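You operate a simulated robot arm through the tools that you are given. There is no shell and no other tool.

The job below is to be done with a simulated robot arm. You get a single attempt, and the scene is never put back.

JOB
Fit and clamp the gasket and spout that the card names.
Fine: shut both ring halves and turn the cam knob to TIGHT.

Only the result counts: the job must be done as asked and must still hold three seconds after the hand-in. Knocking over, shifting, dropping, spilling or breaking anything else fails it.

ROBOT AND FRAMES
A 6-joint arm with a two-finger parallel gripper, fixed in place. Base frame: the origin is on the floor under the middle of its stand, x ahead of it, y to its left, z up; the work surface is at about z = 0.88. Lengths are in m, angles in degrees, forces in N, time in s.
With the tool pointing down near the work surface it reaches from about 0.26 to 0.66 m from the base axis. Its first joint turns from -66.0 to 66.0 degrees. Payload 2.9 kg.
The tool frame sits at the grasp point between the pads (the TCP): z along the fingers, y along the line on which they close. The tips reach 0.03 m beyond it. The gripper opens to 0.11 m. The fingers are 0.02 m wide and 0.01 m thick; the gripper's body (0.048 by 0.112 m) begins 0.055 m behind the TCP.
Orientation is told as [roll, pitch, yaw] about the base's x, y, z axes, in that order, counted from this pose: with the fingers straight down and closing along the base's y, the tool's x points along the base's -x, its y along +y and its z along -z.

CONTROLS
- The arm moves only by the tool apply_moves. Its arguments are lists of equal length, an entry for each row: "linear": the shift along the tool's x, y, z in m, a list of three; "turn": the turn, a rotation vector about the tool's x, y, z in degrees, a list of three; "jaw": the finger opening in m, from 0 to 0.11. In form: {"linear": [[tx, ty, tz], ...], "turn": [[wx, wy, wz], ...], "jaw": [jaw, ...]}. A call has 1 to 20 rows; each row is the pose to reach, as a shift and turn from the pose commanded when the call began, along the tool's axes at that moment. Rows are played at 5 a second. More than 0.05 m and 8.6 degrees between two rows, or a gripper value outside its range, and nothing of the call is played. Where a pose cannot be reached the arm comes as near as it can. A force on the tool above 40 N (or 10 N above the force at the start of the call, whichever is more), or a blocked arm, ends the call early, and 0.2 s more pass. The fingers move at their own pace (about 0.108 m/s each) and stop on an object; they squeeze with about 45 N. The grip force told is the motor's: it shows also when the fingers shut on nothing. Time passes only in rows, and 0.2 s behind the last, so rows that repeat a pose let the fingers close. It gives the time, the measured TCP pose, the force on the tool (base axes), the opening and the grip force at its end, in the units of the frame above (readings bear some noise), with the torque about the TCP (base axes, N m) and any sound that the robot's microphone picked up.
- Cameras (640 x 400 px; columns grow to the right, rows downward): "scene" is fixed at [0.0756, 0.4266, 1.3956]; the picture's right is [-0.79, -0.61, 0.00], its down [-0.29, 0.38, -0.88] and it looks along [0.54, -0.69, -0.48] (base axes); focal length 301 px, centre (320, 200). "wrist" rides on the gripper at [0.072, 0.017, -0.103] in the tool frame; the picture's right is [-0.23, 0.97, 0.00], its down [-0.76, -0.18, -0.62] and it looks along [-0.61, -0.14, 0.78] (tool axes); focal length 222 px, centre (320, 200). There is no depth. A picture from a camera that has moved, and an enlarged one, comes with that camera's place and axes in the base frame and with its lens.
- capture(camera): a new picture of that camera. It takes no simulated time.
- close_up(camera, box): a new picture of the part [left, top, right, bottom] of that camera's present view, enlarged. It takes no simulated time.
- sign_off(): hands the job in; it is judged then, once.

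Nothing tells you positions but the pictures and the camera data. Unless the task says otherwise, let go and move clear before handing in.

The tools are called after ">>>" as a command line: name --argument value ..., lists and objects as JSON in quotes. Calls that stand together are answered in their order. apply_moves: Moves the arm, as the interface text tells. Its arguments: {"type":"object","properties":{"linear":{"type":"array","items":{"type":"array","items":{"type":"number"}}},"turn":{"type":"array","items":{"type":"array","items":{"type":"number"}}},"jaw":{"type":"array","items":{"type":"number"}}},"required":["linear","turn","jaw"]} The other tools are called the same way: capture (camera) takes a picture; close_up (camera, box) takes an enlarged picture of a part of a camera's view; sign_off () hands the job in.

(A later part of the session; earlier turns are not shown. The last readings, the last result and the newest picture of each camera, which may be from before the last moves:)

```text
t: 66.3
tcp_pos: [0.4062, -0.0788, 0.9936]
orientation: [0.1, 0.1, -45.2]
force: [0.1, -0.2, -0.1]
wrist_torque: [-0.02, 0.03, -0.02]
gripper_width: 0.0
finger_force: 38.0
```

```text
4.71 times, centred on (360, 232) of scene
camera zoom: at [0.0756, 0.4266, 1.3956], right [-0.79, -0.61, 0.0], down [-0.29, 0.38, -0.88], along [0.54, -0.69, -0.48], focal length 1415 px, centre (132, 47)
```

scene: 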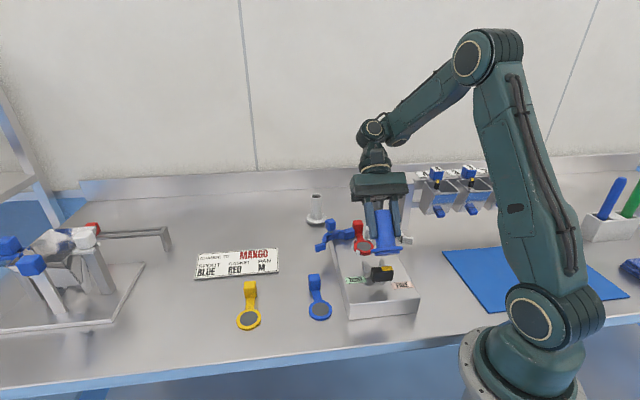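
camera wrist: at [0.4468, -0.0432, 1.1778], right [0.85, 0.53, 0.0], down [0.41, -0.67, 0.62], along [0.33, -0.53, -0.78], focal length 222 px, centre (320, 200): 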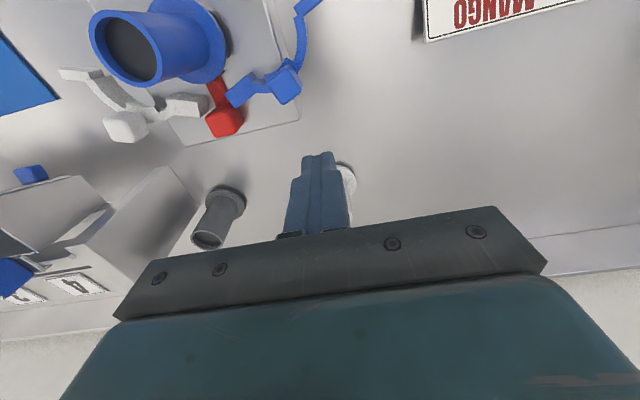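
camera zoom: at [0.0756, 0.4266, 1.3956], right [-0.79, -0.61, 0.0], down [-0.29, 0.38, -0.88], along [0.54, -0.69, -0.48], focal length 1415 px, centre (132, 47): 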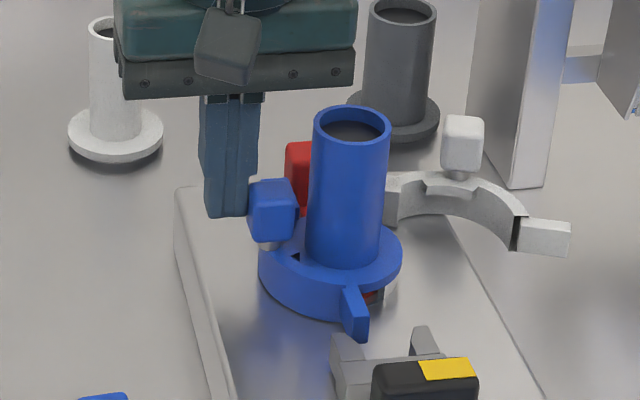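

The ear is nearly parallel to the axis, a few degrees short by my estimate. I'll push a little more until I feel the stop.

>>> apply_moves --linear '[[0.0005, -0.001, 0.0], [0.001, -0.002, 0.0], [0.001, -0.003, 0.0], [0.001, -0.004, 0.0]]' --turn '[[0, 0, 0], [0, 0, 0], [0, 0, 0], [0, 0, 0]]' --jaw '[0.0, 0.0, 0.0, 0.0]'

>>> close_up --camera "wrist" --box '[180, 30, 380, 200]'

>>> close_up --camera "scene" --box '[320, 205, 400, 275]'

```text
t: 67.3
tcp_pos: [0.4046, -0.0795, 0.9943]
orientation: [0.4, -0.1, -44.8]
force: [22.4, 18.7, -11.5]
wrist_torque: [0.38, -0.5, -0.08]
gripper_width: 0.0002
finger_force: 37.8
```

```text
2.35 times, centred on (280, 115) of wrist
camera zoom: at [0.363, -0.0156, 1.0981], right [0.85, 0.53, 0.01], down [0.41, -0.67, 0.62], along [0.33, -0.52, -0.78], focal length 523 px, centre (414, 400)
```

zoom: 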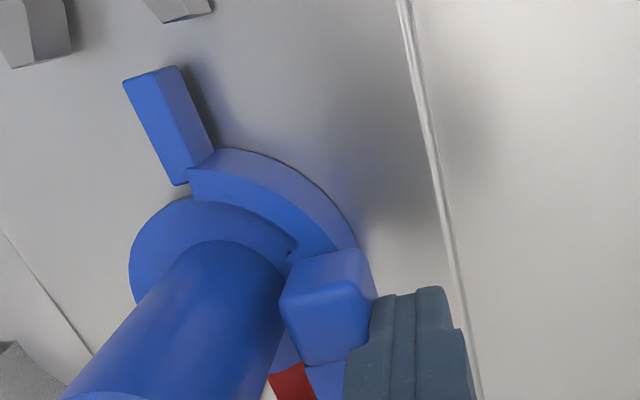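

```text
5.71 times, centred on (360, 240) of scene
camera zoom: at [0.0763, 0.4271, 1.3954], right [-0.79, -0.61, 0.0], down [-0.29, 0.38, -0.88], along [0.54, -0.69, -0.48], focal length 1719 px, centre (91, -29)
```

zoom: 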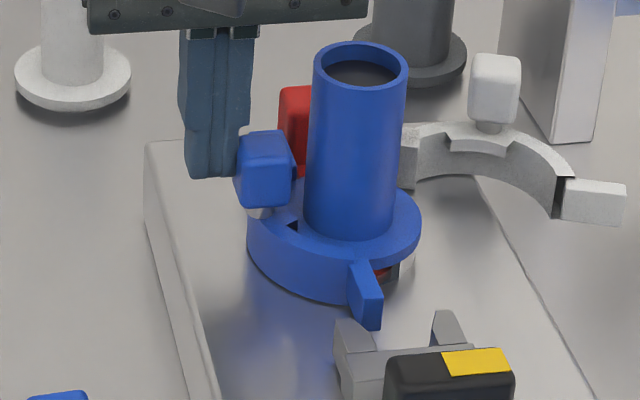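

A firm stop at about 29 N means the blue half is shut. I'll back off along the same line, rise and check that it stays.

>>> apply_moves --linear '[[0, 0.004, 0], [0, 0.012, 0], [0, 0.022, 0], [0, 0.024, -0.03], [0, 0.024, -0.07], [0, 0.024, -0.07]]' --turn '[[0, 0, 0], [0, 0, 0], [0, 0, 0], [0, 0, 0], [0, 0, 0], [0, 0, 0]]' --jaw '[0.0, 0.0, 0.0, 0.0, 0.0, 0.0]'

>>> capture --camera "wrist"

>>> close_up --camera "scene" --box '[320, 205, 400, 275]'

```text
t: 68.8
tcp_pos: [0.4205, -0.0643, 1.0626]
orientation: [0.1, 0.1, -45.1]
force: [0.1, -0.8, -0.5]
wrist_torque: [0.01, 0.03, -0.03]
gripper_width: 0.0003
finger_force: 37.8
```

```text
taken
camera wrist: at [0.3807, 0.0, 1.1669], right [0.85, 0.53, 0.0], down [0.41, -0.67, 0.62], along [0.33, -0.53, -0.78], focal length 222 px, centre (320, 200)
```

wrist: 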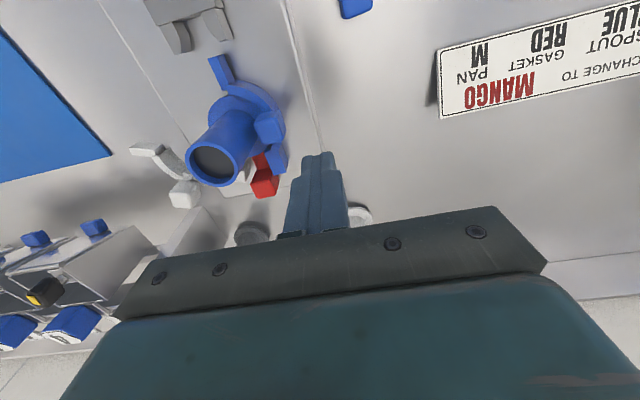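

```text
5.71 times, centred on (360, 240) of scene
camera zoom: at [0.0756, 0.4266, 1.3956], right [-0.79, -0.61, 0.0], down [-0.29, 0.38, -0.88], along [0.54, -0.69, -0.48], focal length 1719 px, centre (91, -29)
```

zoom: 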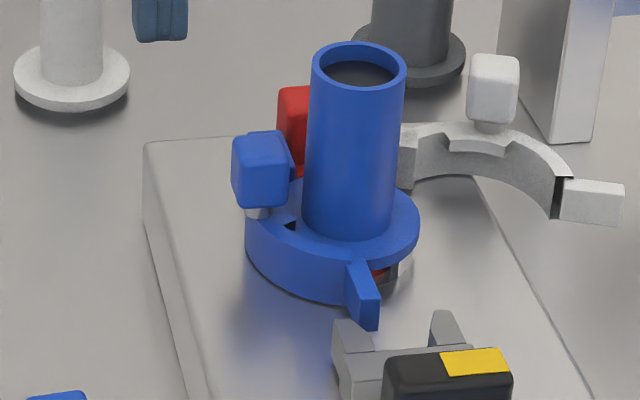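

The blue half stays shut. Now I'll cross over at a safe height to the corresponding place behind the white half's handle.

>>> apply_moves --linear '[[-0.005, -0.01, -0.025], [-0.02, -0.04, -0.03], [-0.035, -0.075, -0.03], [-0.05, -0.11, -0.03], [-0.065, -0.145, -0.03], [-0.0776, -0.175, -0.03], [-0.0776, -0.1815, -0.02], [-0.0776, -0.1815, -0.01]]' --turn '[[0, 0, 0], [0, 0, 0], [0, 0, 0], [0, 0, 0], [0, 0, 0], [0, 0, 0], [0, 0, 0], [0, 0, 0]]' --jaw '[0.0, 0.0, 0.0, 0.0, 0.0, 0.0, 0.0, 0.0]'

>>> capture --camera "wrist"

>>> capture --camera "scene"

>>> close_up --camera "wrist" --box '[260, 40, 420, 170]'

```text
t: 70.5
tcp_pos: [0.3442, -0.2481, 1.0713]
orientation: [0.1, 0.1, -45.1]
force: [-0.4, -0.5, 0.4]
wrist_torque: [0.02, -0.02, -0.04]
gripper_width: 0.0002
finger_force: 37.7
```

```text
taken
camera wrist: at [0.3045, -0.1834, 1.1762], right [0.85, 0.53, 0.0], down [0.41, -0.67, 0.62], along [0.33, -0.53, -0.78], focal length 222 px, centre (320, 200)
```

wrist: 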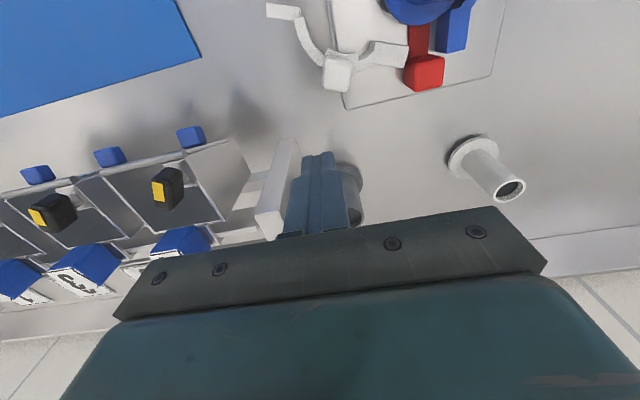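

```text
taken
```

scene: 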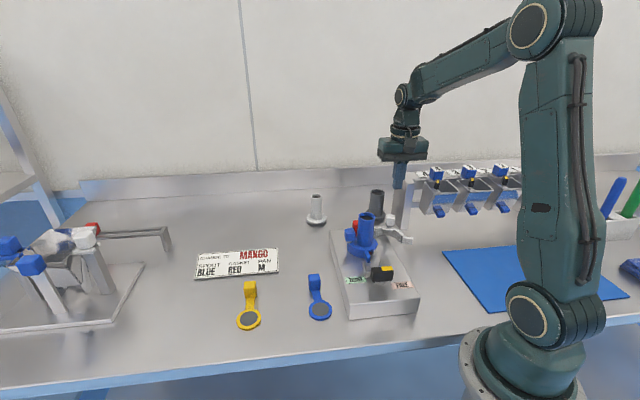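

```text
3.08 times, centred on (340, 105) of wrist
camera zoom: at [0.3045, -0.1834, 1.1762], right [0.85, 0.53, 0.0], down [0.41, -0.67, 0.62], along [0.33, -0.53, -0.78], focal length 684 px, centre (258, 492)
```

zoom: 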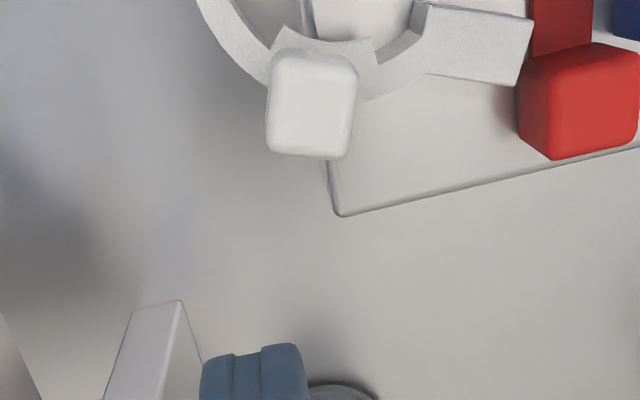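

The white handle is the mirror image of the blue one, at about (b 0.0455, l -0.079), and the rack's end post is clear of my path. I'll descend behind the white handle.

>>> apply_moves --linear '[[0.001, 0.0, 0.02], [0.001, 0.0, 0.04], [0.001, 0.0, 0.06], [0.001, 0.0, 0.075], [0.001, 0.0, 0.079], [0.001, 0.0, 0.079]]' --turn '[[0, 0, 0], [0, 0, 0], [0, 0, 0], [0, 0, 0], [0, 0, 0], [0, 0, 0]]' --jaw '[0.0, 0.0, 0.0, 0.0, 0.0, 0.0]'

>>> close_up --camera "wrist" --box '[240, 40, 440, 200]'

>>> close_up --camera "scene" --box '[330, 170, 440, 270]'

```text
t: 72.0
tcp_pos: [0.3452, -0.2473, 0.9949]
orientation: [0.0, 0.1, -45.0]
force: [-0.5, -0.3, 0.5]
wrist_torque: [0.02, -0.02, 0.0]
gripper_width: 0.0002
finger_force: 38.0
```

```text
2.50 times, centred on (340, 120) of wrist
camera zoom: at [0.3049, -0.1832, 1.098], right [0.85, 0.53, 0.0], down [0.41, -0.67, 0.62], along [0.33, -0.53, -0.78], focal length 555 px, centre (270, 400)
```

zoom: 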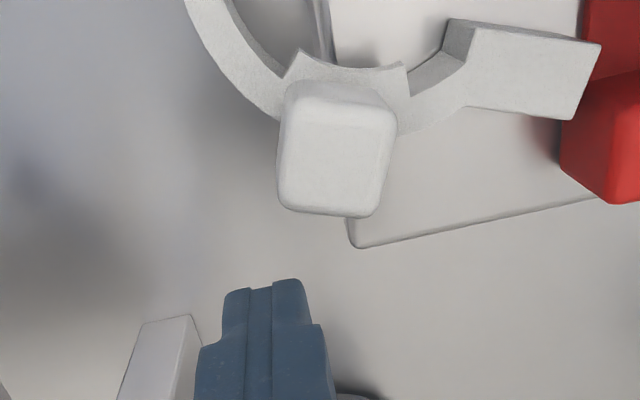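

```text
4.00 times, centred on (385, 220) of scene
camera zoom: at [0.0756, 0.4266, 1.3956], right [-0.79, -0.61, 0.0], down [-0.29, 0.38, -0.88], along [0.54, -0.69, -0.48], focal length 1203 px, centre (60, 120)
```

zoom: 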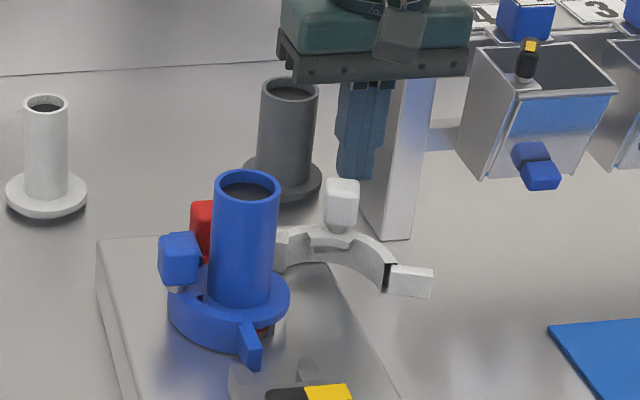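

Positioned behind the white handle. I'll push it along the mirrored arc.

>>> apply_moves --linear '[[0.009, 0.005, 0.0], [0.016, 0.009, 0.0], [0.0205, 0.0092, 0.0], [0.025, 0.0091, 0.0], [0.0295, 0.0091, 0.0], [0.0345, 0.0098, 0.0], [0.0394, 0.0107, 0.0], [0.0442, 0.0123, 0.0], [0.049, 0.014, 0.0]]' --turn '[[0, 0, 0], [0, 0, 0], [0, 0, 0], [0, 0, 0], [0, 0, 0], [0, 0, 0], [0, 0, 0], [0, 0, 0], [0, 0, 0]]' --jaw '[0.0, 0.0, 0.0, 0.0, 0.0, 0.0, 0.0, 0.0, 0.0]'

>>> close_up --camera "wrist" --box '[240, 40, 440, 200]'

>>> close_up --camera "scene" --box '[330, 180, 430, 270]'

```text
t: 74.0
tcp_pos: [0.3198, -0.2014, 0.9961]
orientation: [0.2, 0.1, -45.1]
force: [-0.6, -0.7, 0.0]
wrist_torque: [-0.04, 0.04, 0.03]
gripper_width: 0.0
finger_force: 37.6
```

```text
2.50 times, centred on (340, 120) of wrist
camera zoom: at [0.2799, -0.1374, 1.0996], right [0.85, 0.53, 0.0], down [0.41, -0.67, 0.62], along [0.33, -0.53, -0.78], focal length 555 px, centre (270, 400)
```

zoom: 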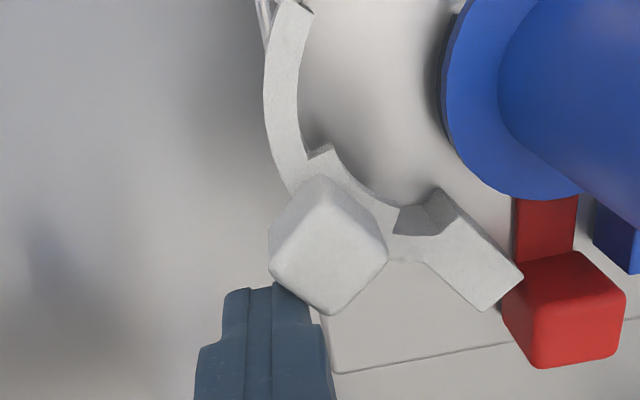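

```text
4.44 times, centred on (380, 225) of scene
camera zoom: at [0.0756, 0.4266, 1.3956], right [-0.79, -0.61, 0.0], down [-0.29, 0.38, -0.88], along [0.54, -0.69, -0.48], focal length 1337 px, centre (53, 89)
```

zoom: 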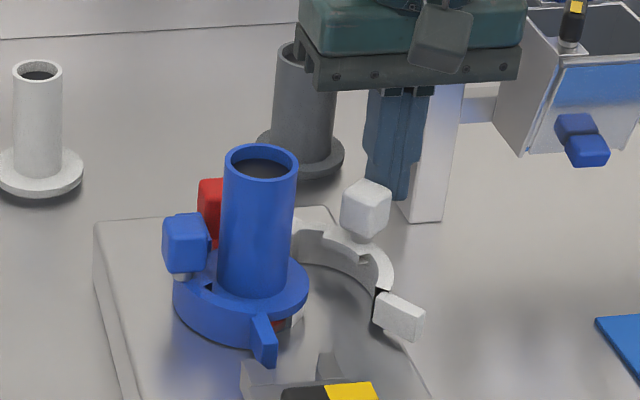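

The white half swings well too. Continuing the arc toward closed.

>>> apply_moves --linear '[[0.0038, 0.002, 0.0], [0.0076, 0.0041, 0.0], [0.0115, 0.0073, 0.0], [0.0154, 0.0105, 0.0], [0.0187, 0.0143, 0.0], [0.022, 0.0181, 0.0], [0.0238, 0.0204, 0.0]]' --turn '[[0, 0, 0], [0, 0, 0], [0, 0, 0], [0, 0, 0], [0, 0, 0], [0, 0, 0], [0, 0, 0]]' --jaw '[0.0, 0.0, 0.0, 0.0, 0.0, 0.0, 0.0]'

>>> close_up --camera "wrist" --box '[240, 20, 440, 180]'

>>> close_up --camera "scene" --box '[330, 190, 420, 275]'

```text
t: 75.5
tcp_pos: [0.3186, -0.1689, 0.995]
orientation: [0.1, 0.0, -45.2]
force: [-0.2, -0.8, 0.1]
wrist_torque: [-0.01, -0.01, 0.01]
gripper_width: 0.0
finger_force: 37.8
```

```text
2.50 times, centred on (340, 100) of wrist
camera zoom: at [0.2789, -0.105, 1.0991], right [0.85, 0.53, 0.0], down [0.41, -0.67, 0.62], along [0.33, -0.53, -0.78], focal length 555 px, centre (270, 450)
```

zoom: 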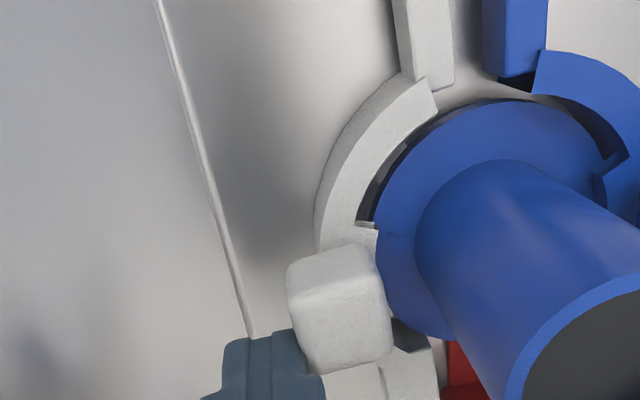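

```text
4.71 times, centred on (375, 232) of scene
camera zoom: at [0.0756, 0.4266, 1.3956], right [-0.79, -0.61, 0.0], down [-0.29, 0.38, -0.88], along [0.54, -0.69, -0.48], focal length 1415 px, centre (61, 47)
```

zoom: 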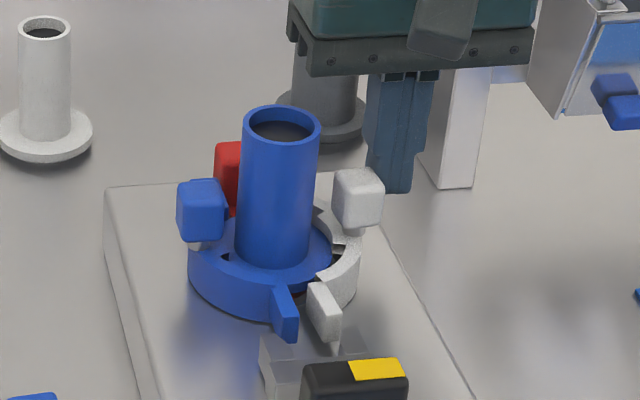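

Almost shut. I'll push the last few millimetres slowly until the stop.

>>> apply_moves --linear '[[0.0015, 0.002, 0.0], [0.0025, 0.004, 0.0], [0.0033, 0.0053, 0.0], [0.0037, 0.0065, 0.0], [0.0037, 0.0072, 0.0]]' --turn '[[0, 0, 0], [0, 0, 0], [0, 0, 0], [0, 0, 0], [0, 0, 0]]' --jaw '[0.0, 0.0, 0.0, 0.0, 0.0]'

>>> close_up --camera "wrist" --box '[240, 20, 440, 180]'

>>> close_up --camera "scene" --box '[330, 190, 420, 275]'

```text
t: 76.8
tcp_pos: [0.3202, -0.1647, 0.995]
orientation: [0.0, 0.0, -45.4]
force: [-6.0, -13.2, 2.4]
wrist_torque: [-0.25, 0.16, -0.01]
gripper_width: 0.0
finger_force: 37.7
```

```text
2.50 times, centred on (340, 100) of wrist
camera zoom: at [0.2795, -0.0994, 1.0989], right [0.85, 0.52, 0.0], down [0.41, -0.67, 0.62], along [0.33, -0.53, -0.78], focal length 555 px, centre (270, 450)
```

zoom: 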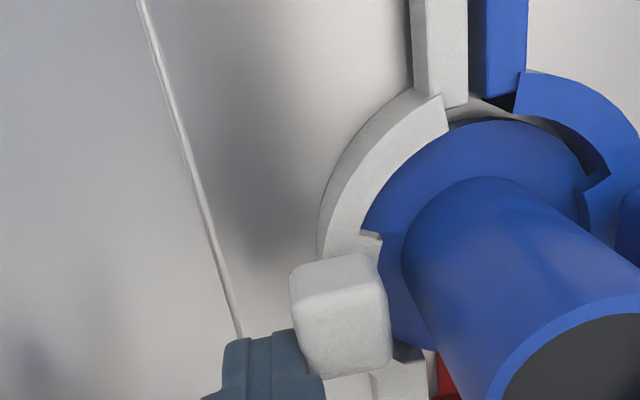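

```text
4.71 times, centred on (375, 232) of scene
camera zoom: at [0.0754, 0.4263, 1.3958], right [-0.79, -0.61, 0.0], down [-0.29, 0.38, -0.88], along [0.54, -0.69, -0.48], focal length 1415 px, centre (61, 47)
```

zoom: 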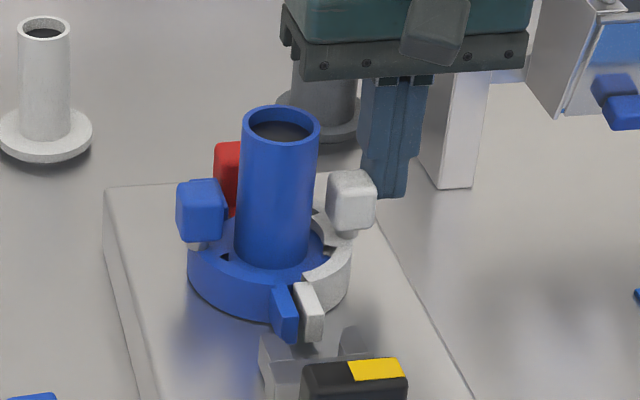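

The ears are almost touching, with 14 N of resistance. I'll push another 2 mm to seat it against its stop.

>>> apply_moves --linear '[[0.0, 0.001, 0.0], [0.0, 0.002, 0.0], [0.0, 0.0028, 0.0]]' --turn '[[0, 0, 0], [0, 0, 0], [0, 0, 0]]' --jaw '[0.0, 0.0, 0.0]'

>>> close_up --camera "scene" --box '[345, 225, 405, 275]'

>>> close_up --camera "wrist" --box '[240, 20, 440, 180]'

```text
t: 77.5
tcp_pos: [0.3197, -0.1639, 0.9945]
orientation: [-0.3, 0.1, -45.7]
force: [-23.9, -25.5, 11.0]
wrist_torque: [-0.06, 0.15, 0.28]
gripper_width: 0.0
finger_force: 37.5
```

```text
8.00 times, centred on (375, 250) of scene
camera zoom: at [0.0747, 0.426, 1.3959], right [-0.79, -0.61, 0.0], down [-0.29, 0.38, -0.88], along [0.54, -0.69, -0.48], focal length 2406 px, centre (-120, -200)
```

zoom: 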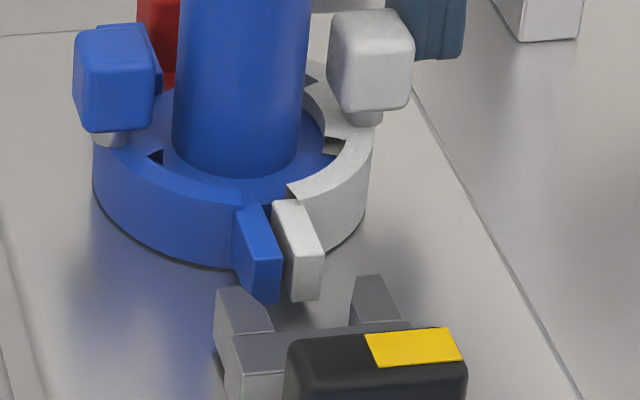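

```text
2.50 times, centred on (340, 100) of wrist
camera zoom: at [0.2806, -0.0983, 1.0985], right [0.85, 0.52, -0.01], down [0.41, -0.67, 0.62], along [0.32, -0.53, -0.78], focal length 555 px, centre (270, 450)
```

zoom: 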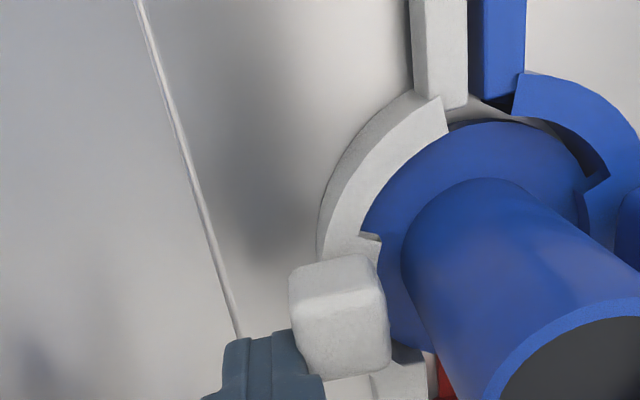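

Both halves are against their stops with the ears side by side. I'll back off, rise and check that they stay shut.

>>> apply_moves --linear '[[0, -0.004, 0], [0, -0.012, 0], [0, -0.022, 0], [0, -0.024, -0.03], [0, -0.024, -0.07], [0, -0.024, -0.09]]' --turn '[[0, 0, 0], [0, 0, 0], [0, 0, 0], [0, 0, 0], [0, 0, 0], [0, 0, 0]]' --jaw '[0.0, 0.0, 0.0, 0.0, 0.0, 0.0]'

>>> capture --camera "scene"

>>> close_up --camera "scene" --box '[335, 205, 425, 305]'

>>> capture --camera "wrist"

```text
t: 79.0
tcp_pos: [0.3045, -0.1795, 1.0818]
orientation: [0.2, 0.1, -45.1]
force: [-0.4, 0.2, 0.2]
wrist_torque: [0.01, 0.01, 0.0]
gripper_width: 0.0001
finger_force: 38.0
```

```text
taken
```

scene: 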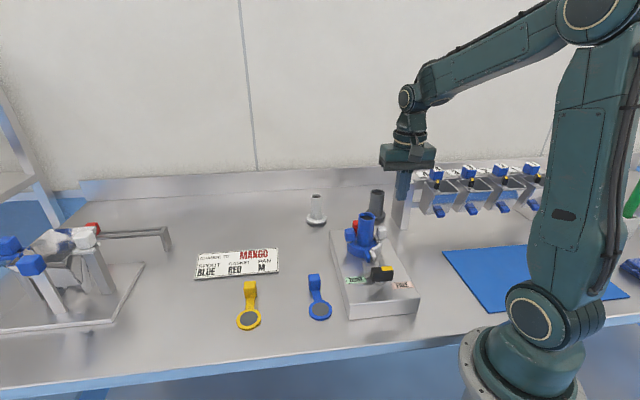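

```text
4.00 times, centred on (380, 255) of scene
camera zoom: at [0.0755, 0.4266, 1.3956], right [-0.79, -0.61, 0.0], down [-0.29, 0.38, -0.88], along [0.54, -0.69, -0.48], focal length 1203 px, centre (80, -20)
```

zoom: 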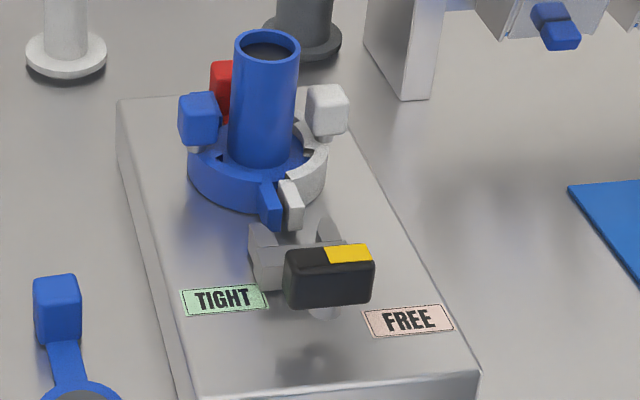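

```text
taken
camera wrist: at [0.2654, -0.1157, 1.1859], right [0.85, 0.53, 0.0], down [0.41, -0.67, 0.62], along [0.33, -0.53, -0.78], focal length 222 px, centre (320, 200)
```

wrist: 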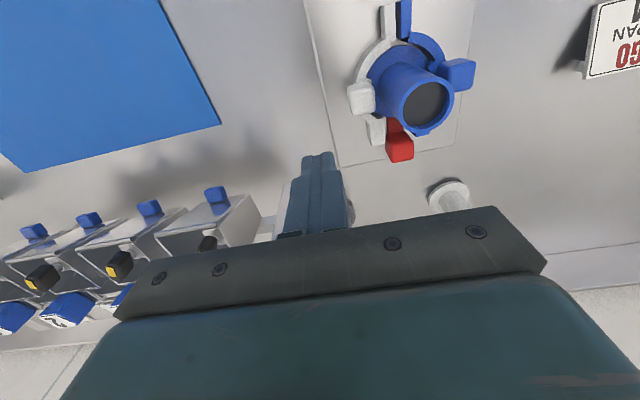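

Both halves stay shut and the ears lie in front of the fork. Next is the knob, near (0.26, -0.02). I'll move above it, turning the gripper to yaw -135° so the jaws can straddle the bar.

>>> apply_moves --linear '[[0.012, 0.007, -0.015], [0.025, 0.014, -0.02], [0.038, 0.022, -0.02], [0.052, 0.03, -0.02], [0.066, 0.038, -0.02], [0.08, 0.046, -0.02], [0.094, 0.054, -0.02], [0.108, 0.062, -0.02], [0.122, 0.07, -0.02], [0.134, 0.077, -0.02], [0.1438, 0.0819, -0.02], [0.1438, 0.0819, -0.02]]' --turn '[[0, 0, 8.2], [0, 0, 16.4], [0, 0, 24.6], [0, 0, 32.8], [0, 0, 41], [0, 0, 49.2], [0, 0, 57.4], [0, 0, 65.6], [0, 0, 73.8], [0, 0, 82], [0, 0, 90], [0, 0, 90]]' --jaw '[0.0, 0.0, 0.0, 0.0, 0.0, 0.02, 0.04, 0.06, 0.06, 0.06, 0.06, 0.06]'

>>> capture --camera "wrist"

>>> capture --camera "scene"

```text
t: 81.5
tcp_pos: [0.2622, -0.0169, 1.1054]
orientation: [0.0, 0.1, -135.2]
force: [0.6, -0.3, -0.3]
wrist_torque: [0.01, 0.02, 0.02]
gripper_width: 0.0603
finger_force: 0.1
```

```text
taken
camera wrist: at [0.324, 0.0221, 1.2093], right [0.53, -0.85, 0.0], down [-0.67, -0.41, 0.62], along [-0.53, -0.33, -0.78], focal length 222 px, centre (320, 200)
```

wrist: 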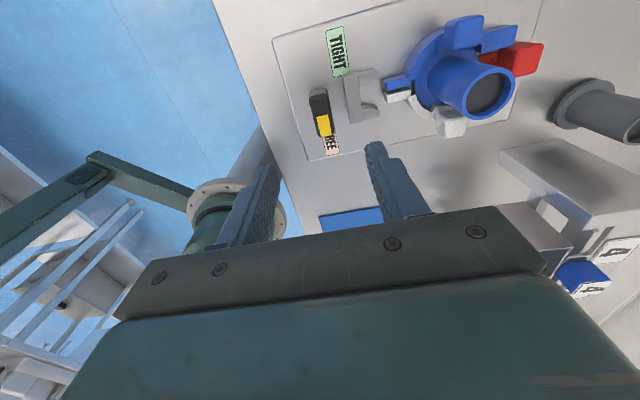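

```text
taken
```

scene: 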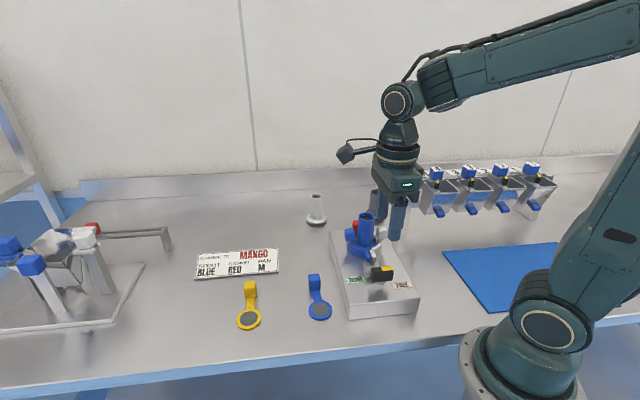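

Good, the pose was reached. I'll zoom in on the knob to measure it.

>>> close_up --camera "wrist" --box '[270, 20, 430, 160]'

>>> close_up --camera "wrist" --box '[295, 70, 375, 150]'

```text
2.86 times, centred on (350, 90) of wrist
camera zoom: at [0.324, 0.0221, 1.2093], right [0.53, -0.85, 0.0], down [-0.67, -0.41, 0.62], along [-0.53, -0.33, -0.78], focal length 635 px, centre (234, 514)
```

zoom: 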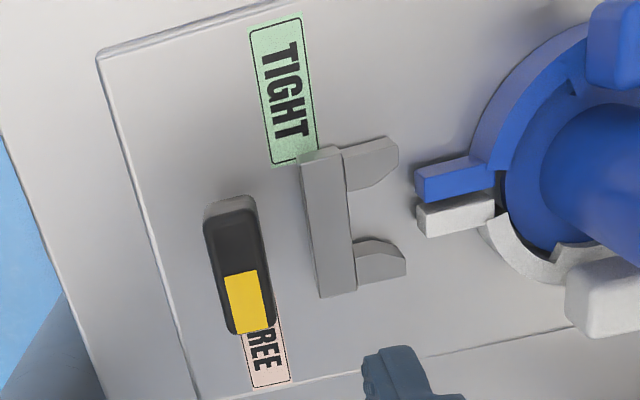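

```text
5.00 times, centred on (335, 110) of wrist
camera zoom: at [0.324, 0.0221, 1.2093], right [0.53, -0.85, 0.0], down [-0.67, -0.41, 0.62], along [-0.53, -0.33, -0.78], focal length 1111 px, centre (245, 650)
```

zoom: 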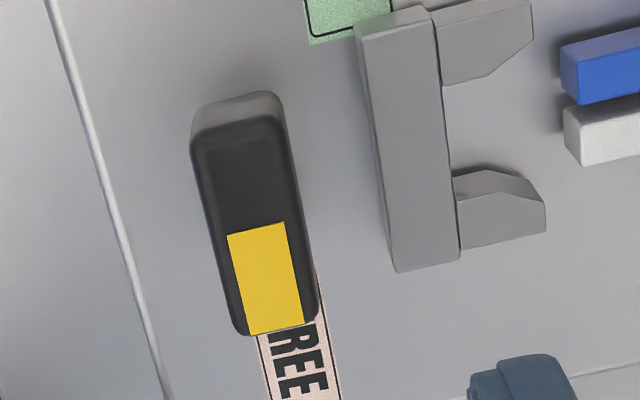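

The knob sits directly under the tool: bar along -l, top near z = 0.973, width about 0.02, with the yellow end at FREE. I'll narrow the jaw to about 0.034 to clear the fork and descend partway.

>>> apply_moves --linear '[[0, 0.002, 0.0], [0, 0.002, 0.02], [0, 0.002, 0.045], [0, 0.002, 0.07], [0, 0.002, 0.085], [0, 0.002, 0.085]]' --turn '[[0, 0, 0], [0, 0, 0], [0, 0, 0], [0, 0, 0], [0, 0, 0], [0, 0, 0]]' --jaw '[0.04, 0.034, 0.034, 0.034, 0.034, 0.034]'

>>> close_up --camera "wrist" --box '[250, 60, 410, 200]'

>>> close_up --camera "scene" --box '[335, 205, 435, 305]'

```text
t: 83.0
tcp_pos: [0.2641, -0.0202, 1.0192]
orientation: [-0.1, 0.2, -135.2]
force: [0.1, -0.7, 0.3]
wrist_torque: [0.0, 0.01, -0.02]
gripper_width: 0.034
finger_force: 0.1
```

```text
2.86 times, centred on (330, 130) of wrist
camera zoom: at [0.3257, 0.0199, 1.1236], right [0.53, -0.85, 0.0], down [-0.66, -0.41, 0.62], along [-0.53, -0.33, -0.78], focal length 635 px, centre (291, 400)
```

zoom: 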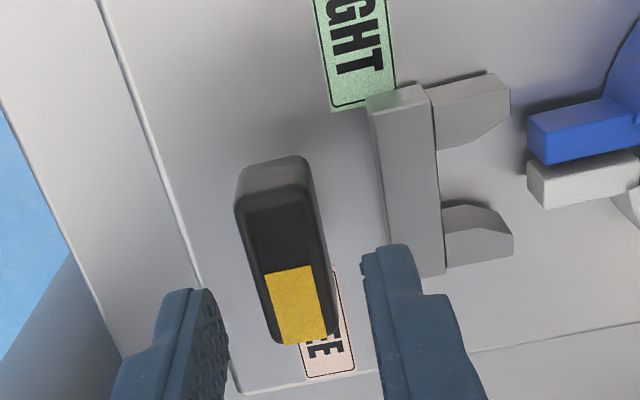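

```text
4.00 times, centred on (385, 255) of scene
camera zoom: at [0.0756, 0.4266, 1.3956], right [-0.79, -0.61, 0.0], down [-0.29, 0.38, -0.88], along [0.54, -0.69, -0.48], focal length 1203 px, centre (60, -20)
```

zoom: 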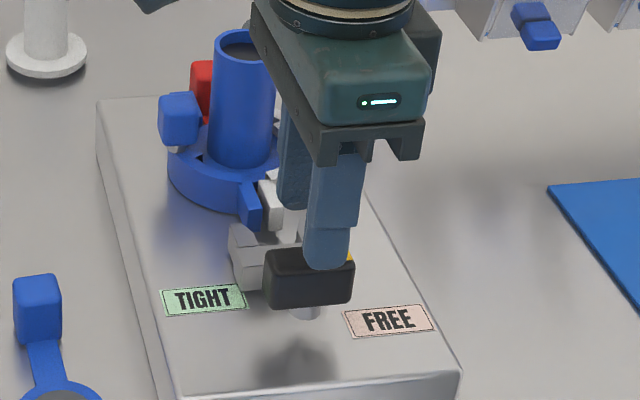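

Reachable and centred on the knob. I'll descend over the bar and close the jaw gently on it.

>>> apply_moves --linear '[[0, -0.0006, 0.01], [0, -0.0006, 0.02], [0, -0.0006, 0.028], [0, -0.0006, 0.032], [0, -0.0006, 0.032]]' --turn '[[0, 0, 0], [0, 0, 0], [0, 0, 0], [0, 0, 0], [0, 0, 0]]' --jaw '[0.034, 0.034, 0.034, 0.034, 0.034]'

>>> close_up --camera "wrist" --box '[250, 80, 410, 220]'

>>> close_up --camera "scene" --box '[345, 225, 425, 305]'

```text
t: 84.2
tcp_pos: [0.2632, -0.0175, 0.9899]
orientation: [-0.1, 0.1, -135.1]
force: [1.0, -0.3, -0.1]
wrist_torque: [-0.02, 0.0, -0.03]
gripper_width: 0.034
finger_force: 0.1
```

```text
2.86 times, centred on (330, 150) of wrist
camera zoom: at [0.3258, 0.0215, 1.093], right [0.53, -0.85, 0.0], down [-0.66, -0.41, 0.62], along [-0.53, -0.33, -0.78], focal length 635 px, centre (291, 343)
```

zoom: 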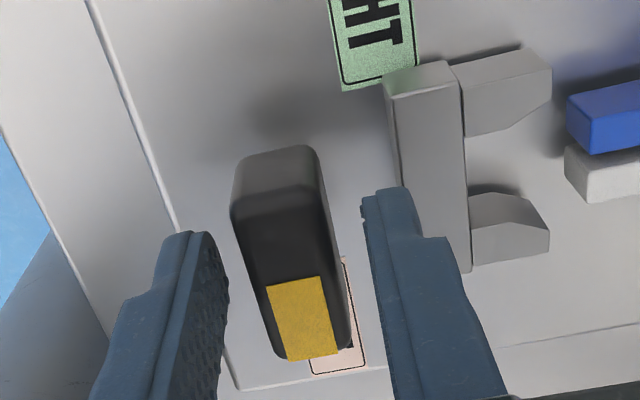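

```text
5.00 times, centred on (385, 265) of scene
camera zoom: at [0.0756, 0.4266, 1.3956], right [-0.79, -0.61, 0.0], down [-0.29, 0.38, -0.88], along [0.54, -0.69, -0.48], focal length 1504 px, centre (-5, -125)
```

zoom: 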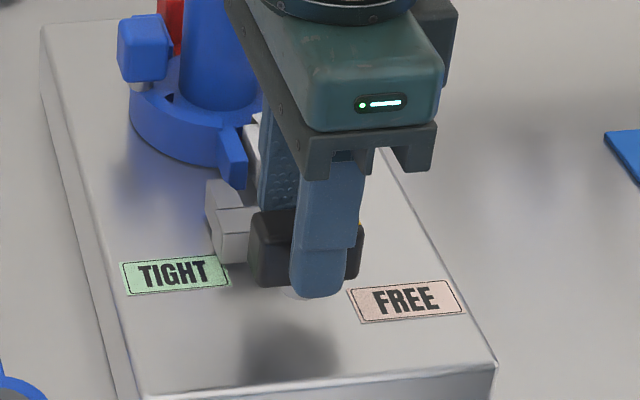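

The knob is between the pads. I'll shift 2 mm along the bar to centre on the shaft and close.

>>> apply_moves --linear '[[-0.002, 0, 0], [-0.002, 0, 0], [-0.002, 0, 0], [-0.002, 0, 0], [-0.002, 0, 0]]' --turn '[[0, 0, 0], [0, 0, 0], [0, 0, 0], [0, 0, 0], [0, 0, 0]]' --jaw '[0.034, 0.028, 0.022, 0.015, 0.015]'

>>> close_up --camera "wrist" --box '[250, 80, 410, 220]'

```text
t: 85.3
tcp_pos: [0.2622, -0.0192, 0.9886]
orientation: [-0.1, 0.2, -135.1]
force: [-2.2, 1.7, -0.1]
wrist_torque: [0.02, -0.2, 0.11]
gripper_width: 0.0197
finger_force: 44.8
```

```text
2.86 times, centred on (330, 150) of wrist
camera zoom: at [0.3244, 0.0201, 1.0929], right [0.53, -0.85, 0.0], down [-0.66, -0.41, 0.62], along [-0.53, -0.33, -0.78], focal length 635 px, centre (291, 343)
```

zoom: 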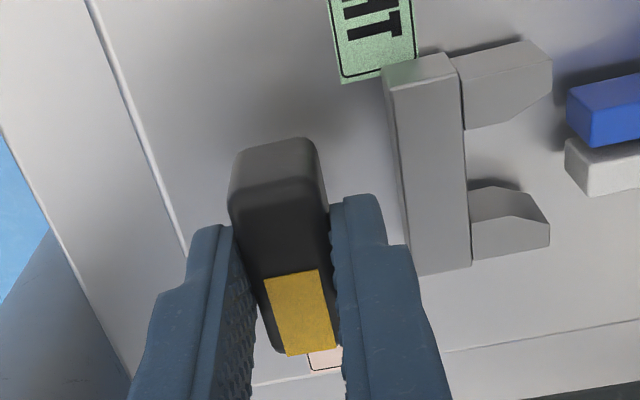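

The knob bar is gripped at 0.0197. I'll test-turn it a little counter-clockwise (yellow end toward the fork side) and watch the torque and the fork.

>>> apply_moves --linear '[[0, 0, 0], [0, 0, 0], [0, 0, 0], [0, 0, 0]]' --turn '[[0, 0, -4], [0, 0, -8], [0, 0, -12], [0, 0, -15]]' --jaw '[0.015, 0.015, 0.015, 0.015]'

>>> close_up --camera "wrist" --box '[250, 80, 410, 220]'

>>> close_up --camera "scene" --box '[345, 225, 425, 305]'

```text
t: 86.3
tcp_pos: [0.262, -0.0186, 0.9887]
orientation: [0.1, 0.2, -120.2]
force: [-5.9, 1.3, 36.7]
wrist_torque: [0.19, 0.25, 0.02]
gripper_width: 0.0196
finger_force: 45.1
```

```text
2.86 times, centred on (330, 150) of wrist
camera zoom: at [0.3113, 0.0355, 1.0924], right [0.73, -0.68, 0.0], down [-0.54, -0.57, 0.62], along [-0.42, -0.45, -0.78], focal length 635 px, centre (291, 343)
```

zoom: 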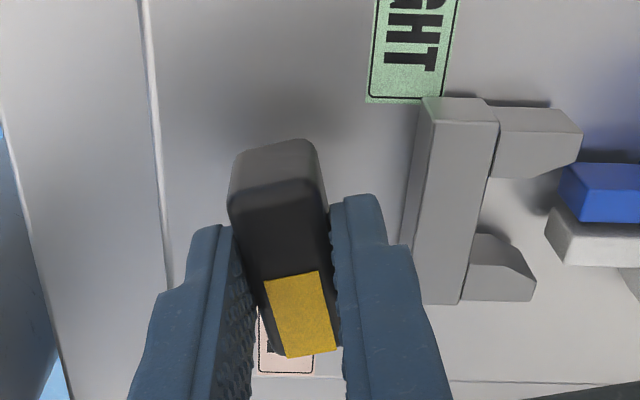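

```text
5.00 times, centred on (385, 265) of scene
camera zoom: at [0.0751, 0.4267, 1.3956], right [-0.79, -0.61, 0.0], down [-0.29, 0.38, -0.88], along [0.54, -0.69, -0.48], focal length 1504 px, centre (-5, -125)
```

zoom: 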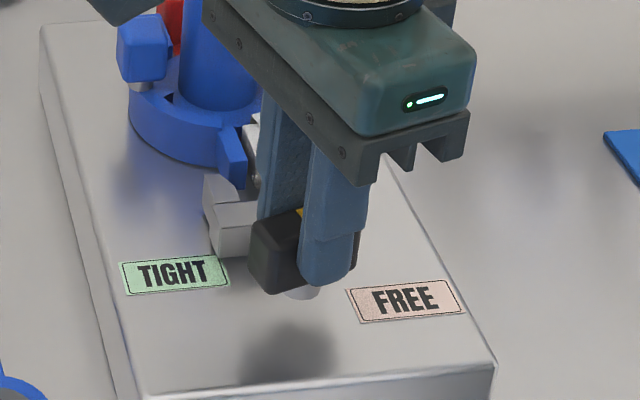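

The knob turns easily this way, but the vertical force rose to 37 N because I'm rigidly clamped to it. I'll loosen the jaw slightly to cage the bar, then keep turning.

>>> apply_moves --linear '[[0, 0, -0.0005], [0, 0, -0.0005], [0, 0, -0.0005], [0, 0, -0.0005], [0, 0, -0.0005], [0, 0, -0.0005], [0, 0, -0.0005]]' --turn '[[0, 0, 0], [0, 0, 0], [0, 0, -6], [0, 0, -12], [0, 0, -18], [0, 0, -24], [0, 0, -30]]' --jaw '[0.0225, 0.0225, 0.0225, 0.0225, 0.0225, 0.0225, 0.0225]'

>>> close_up --camera "wrist" --box '[250, 80, 410, 220]'

>>> close_up --camera "scene" --box '[345, 225, 425, 305]'

```text
t: 88.0
tcp_pos: [0.2615, -0.0198, 0.99]
orientation: [0.0, 0.2, -90.0]
force: [-1.0, 0.8, -0.9]
wrist_torque: [0.0, -0.01, 0.0]
gripper_width: 0.023
finger_force: 0.5
```

```text
2.86 times, centred on (330, 150) of wrist
camera zoom: at [0.2773, 0.0529, 1.093], right [0.97, -0.23, 0.0], down [-0.18, -0.76, 0.62], along [-0.14, -0.6, -0.78], focal length 635 px, centre (291, 343)
```

zoom: 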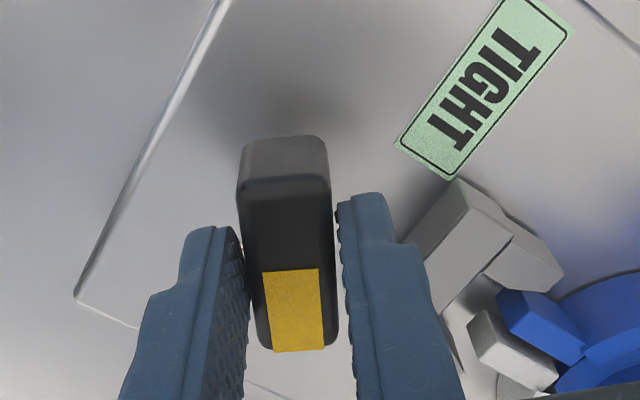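

```text
5.00 times, centred on (385, 265) of scene
camera zoom: at [0.0755, 0.4266, 1.3956], right [-0.79, -0.61, 0.0], down [-0.29, 0.38, -0.88], along [0.54, -0.69, -0.48], focal length 1504 px, centre (-5, -125)
```

zoom: 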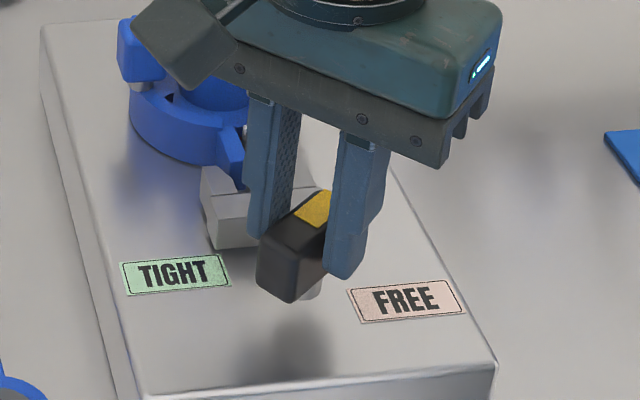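

It turns freely now, with negligible force, and the fork is advancing toward the ears. Continuing.

>>> apply_moves --linear '[[0, 0, 0], [0, 0, 0], [0, 0, 0], [0, 0, 0], [0, 0, 0], [0, 0, 0], [0, 0, 0]]' --turn '[[0, 0, -7], [0, 0, -14], [0, 0, -21], [0, 0, -28], [0, 0, -35], [0, 0, -42], [0, 0, -46]]' --jaw '[0.0225, 0.0225, 0.0225, 0.0225, 0.0225, 0.0225, 0.0225]'

>>> close_up --camera "wrist" --box '[240, 70, 420, 220]'

>>> close_up --camera "scene" --box '[335, 215, 425, 305]'

```text
t: 89.5
tcp_pos: [0.2616, -0.0205, 0.9902]
orientation: [0.2, 0.2, -44.0]
force: [-2.7, -1.5, -1.5]
wrist_torque: [-0.01, 0.08, -0.03]
gripper_width: 0.0235
finger_force: 1.3
```

```text
2.67 times, centred on (330, 145) of wrist
camera zoom: at [0.2207, 0.0427, 1.0935], right [0.84, 0.54, 0.0], down [0.42, -0.66, 0.62], along [0.34, -0.52, -0.78], focal length 592 px, centre (293, 347)
```

zoom: 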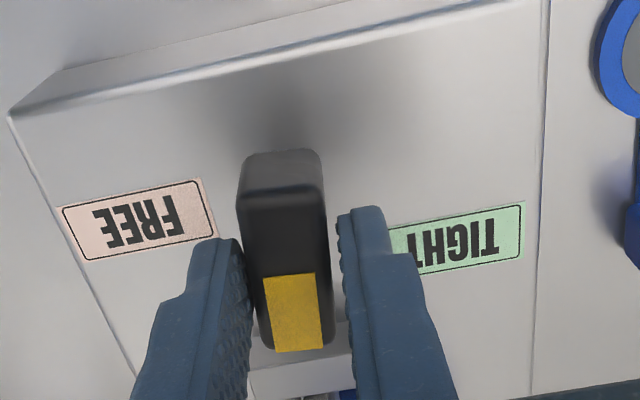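

```text
4.44 times, centred on (380, 260) of scene
camera zoom: at [0.0755, 0.4266, 1.3956], right [-0.79, -0.61, 0.0], down [-0.29, 0.38, -0.88], along [0.54, -0.69, -0.48], focal length 1337 px, centre (53, -67)
```

zoom: 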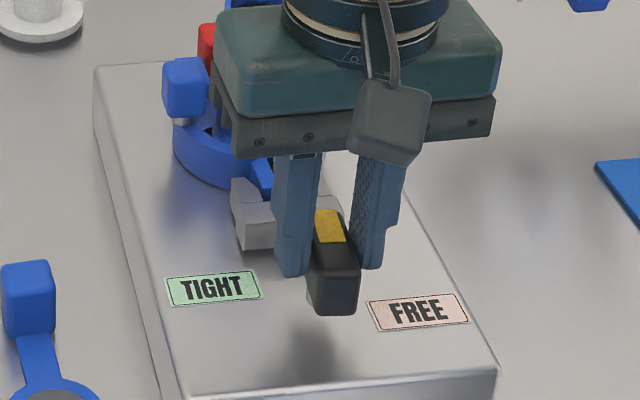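

The pointer is now at the midpoint. I'll continue turning toward TIGHT.

>>> apply_moves --linear '[[0, 0, 0], [0, 0, 0], [0, 0, 0], [0, 0, 0], [0, 0, 0]]' --turn '[[0, 0, -7], [0, 0, -14], [0, 0, -21], [0, 0, -28], [0, 0, -35]]' --jaw '[0.0225, 0.0225, 0.0225, 0.0225, 0.0225]'

>>> close_up --camera "wrist" --box '[240, 70, 420, 220]'

>>> close_up --camera "scene" --box '[335, 215, 425, 305]'

```text
t: 90.8
tcp_pos: [0.2611, -0.0199, 0.9889]
orientation: [0.1, 0.0, -9.5]
force: [-0.9, 0.3, 3.2]
wrist_torque: [0.16, 0.26, -3.26]
gripper_width: 0.0371
finger_force: 44.6
```

```text
2.67 times, centred on (330, 145) of wrist
camera zoom: at [0.1917, 0.0087, 1.0929], right [0.39, 0.92, 0.0], down [0.72, -0.3, 0.62], along [0.58, -0.24, -0.78], focal length 592 px, centre (293, 347)
```

zoom: 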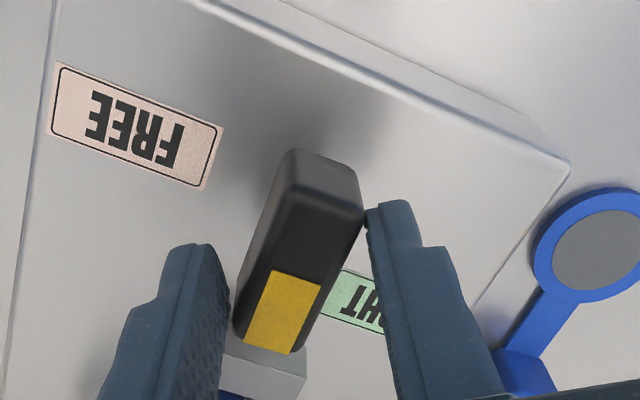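

```text
4.44 times, centred on (380, 260) of scene
camera zoom: at [0.0755, 0.4266, 1.3956], right [-0.79, -0.61, 0.0], down [-0.29, 0.38, -0.88], along [0.54, -0.69, -0.48], focal length 1337 px, centre (53, -67)
```

zoom: 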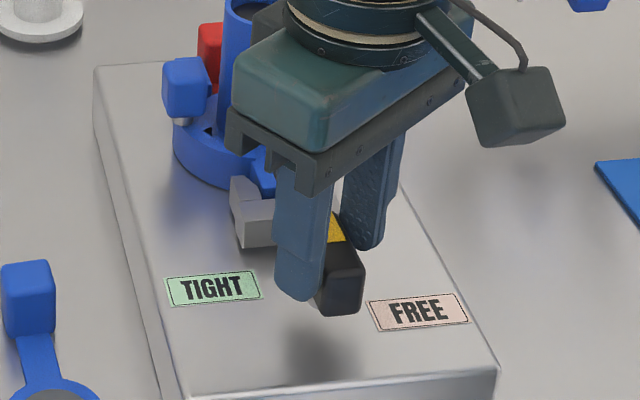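

The knob met resistance (3.3 N·m) at a pointer angle of about 8°, and the bar pried my fingers apart. I'll ease back and look at how the fork meets the ears.

>>> apply_moves --linear '[[0, 0, 0], [0, 0, 0], [0, 0, 0], [0, 0, 0], [0, 0, 0]]' --turn '[[0, 0, 8], [0, 0, 16], [0, 0, 24], [0, 0, 31], [0, 0, 31]]' --jaw '[0.025, 0.025, 0.025, 0.025, 0.025]'

>>> close_up --camera "scene" --box '[335, 215, 425, 305]'

>>> close_up --camera "scene" --box '[360, 235, 405, 280]'

>>> capture --camera "wrist"

```text
t: 92.0
tcp_pos: [0.2611, -0.0199, 0.9894]
orientation: [0.1, 0.1, -40.2]
force: [-0.9, 0.0, 0.0]
wrist_torque: [0.01, -0.02, 0.03]
gripper_width: 0.025
finger_force: 0.1
```

```text
4.44 times, centred on (380, 260) of scene
camera zoom: at [0.0756, 0.4266, 1.3956], right [-0.79, -0.61, 0.0], down [-0.29, 0.38, -0.88], along [0.54, -0.69, -0.48], focal length 1337 px, centre (53, -67)
```

zoom: 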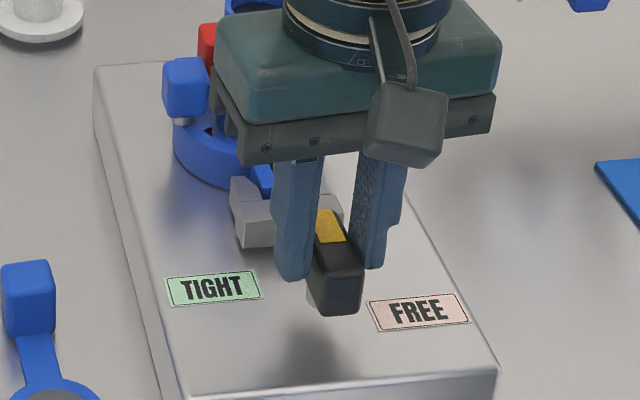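

```text
8.89 times, centred on (382, 258) of scene
camera zoom: at [0.0756, 0.4266, 1.3956], right [-0.79, -0.61, 0.0], down [-0.29, 0.38, -0.88], along [0.54, -0.69, -0.48], focal length 2674 px, centre (-236, -311)
```

zoom: 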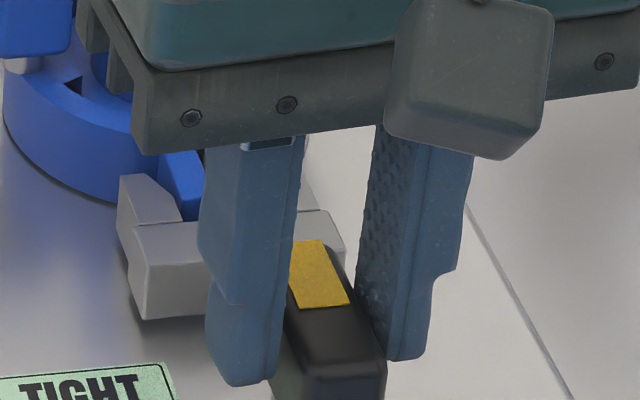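

```text
taken
camera wrist: at [0.2161, 0.0399, 1.0928], right [0.8, 0.6, 0.0], down [0.47, -0.63, 0.62], along [0.37, -0.5, -0.78], focal length 222 px, centre (320, 200)
```

wrist: 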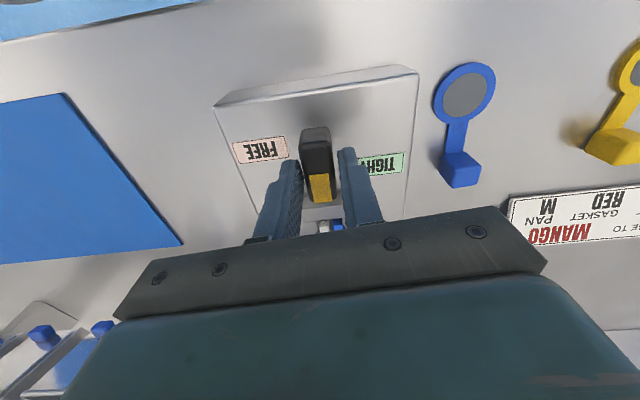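

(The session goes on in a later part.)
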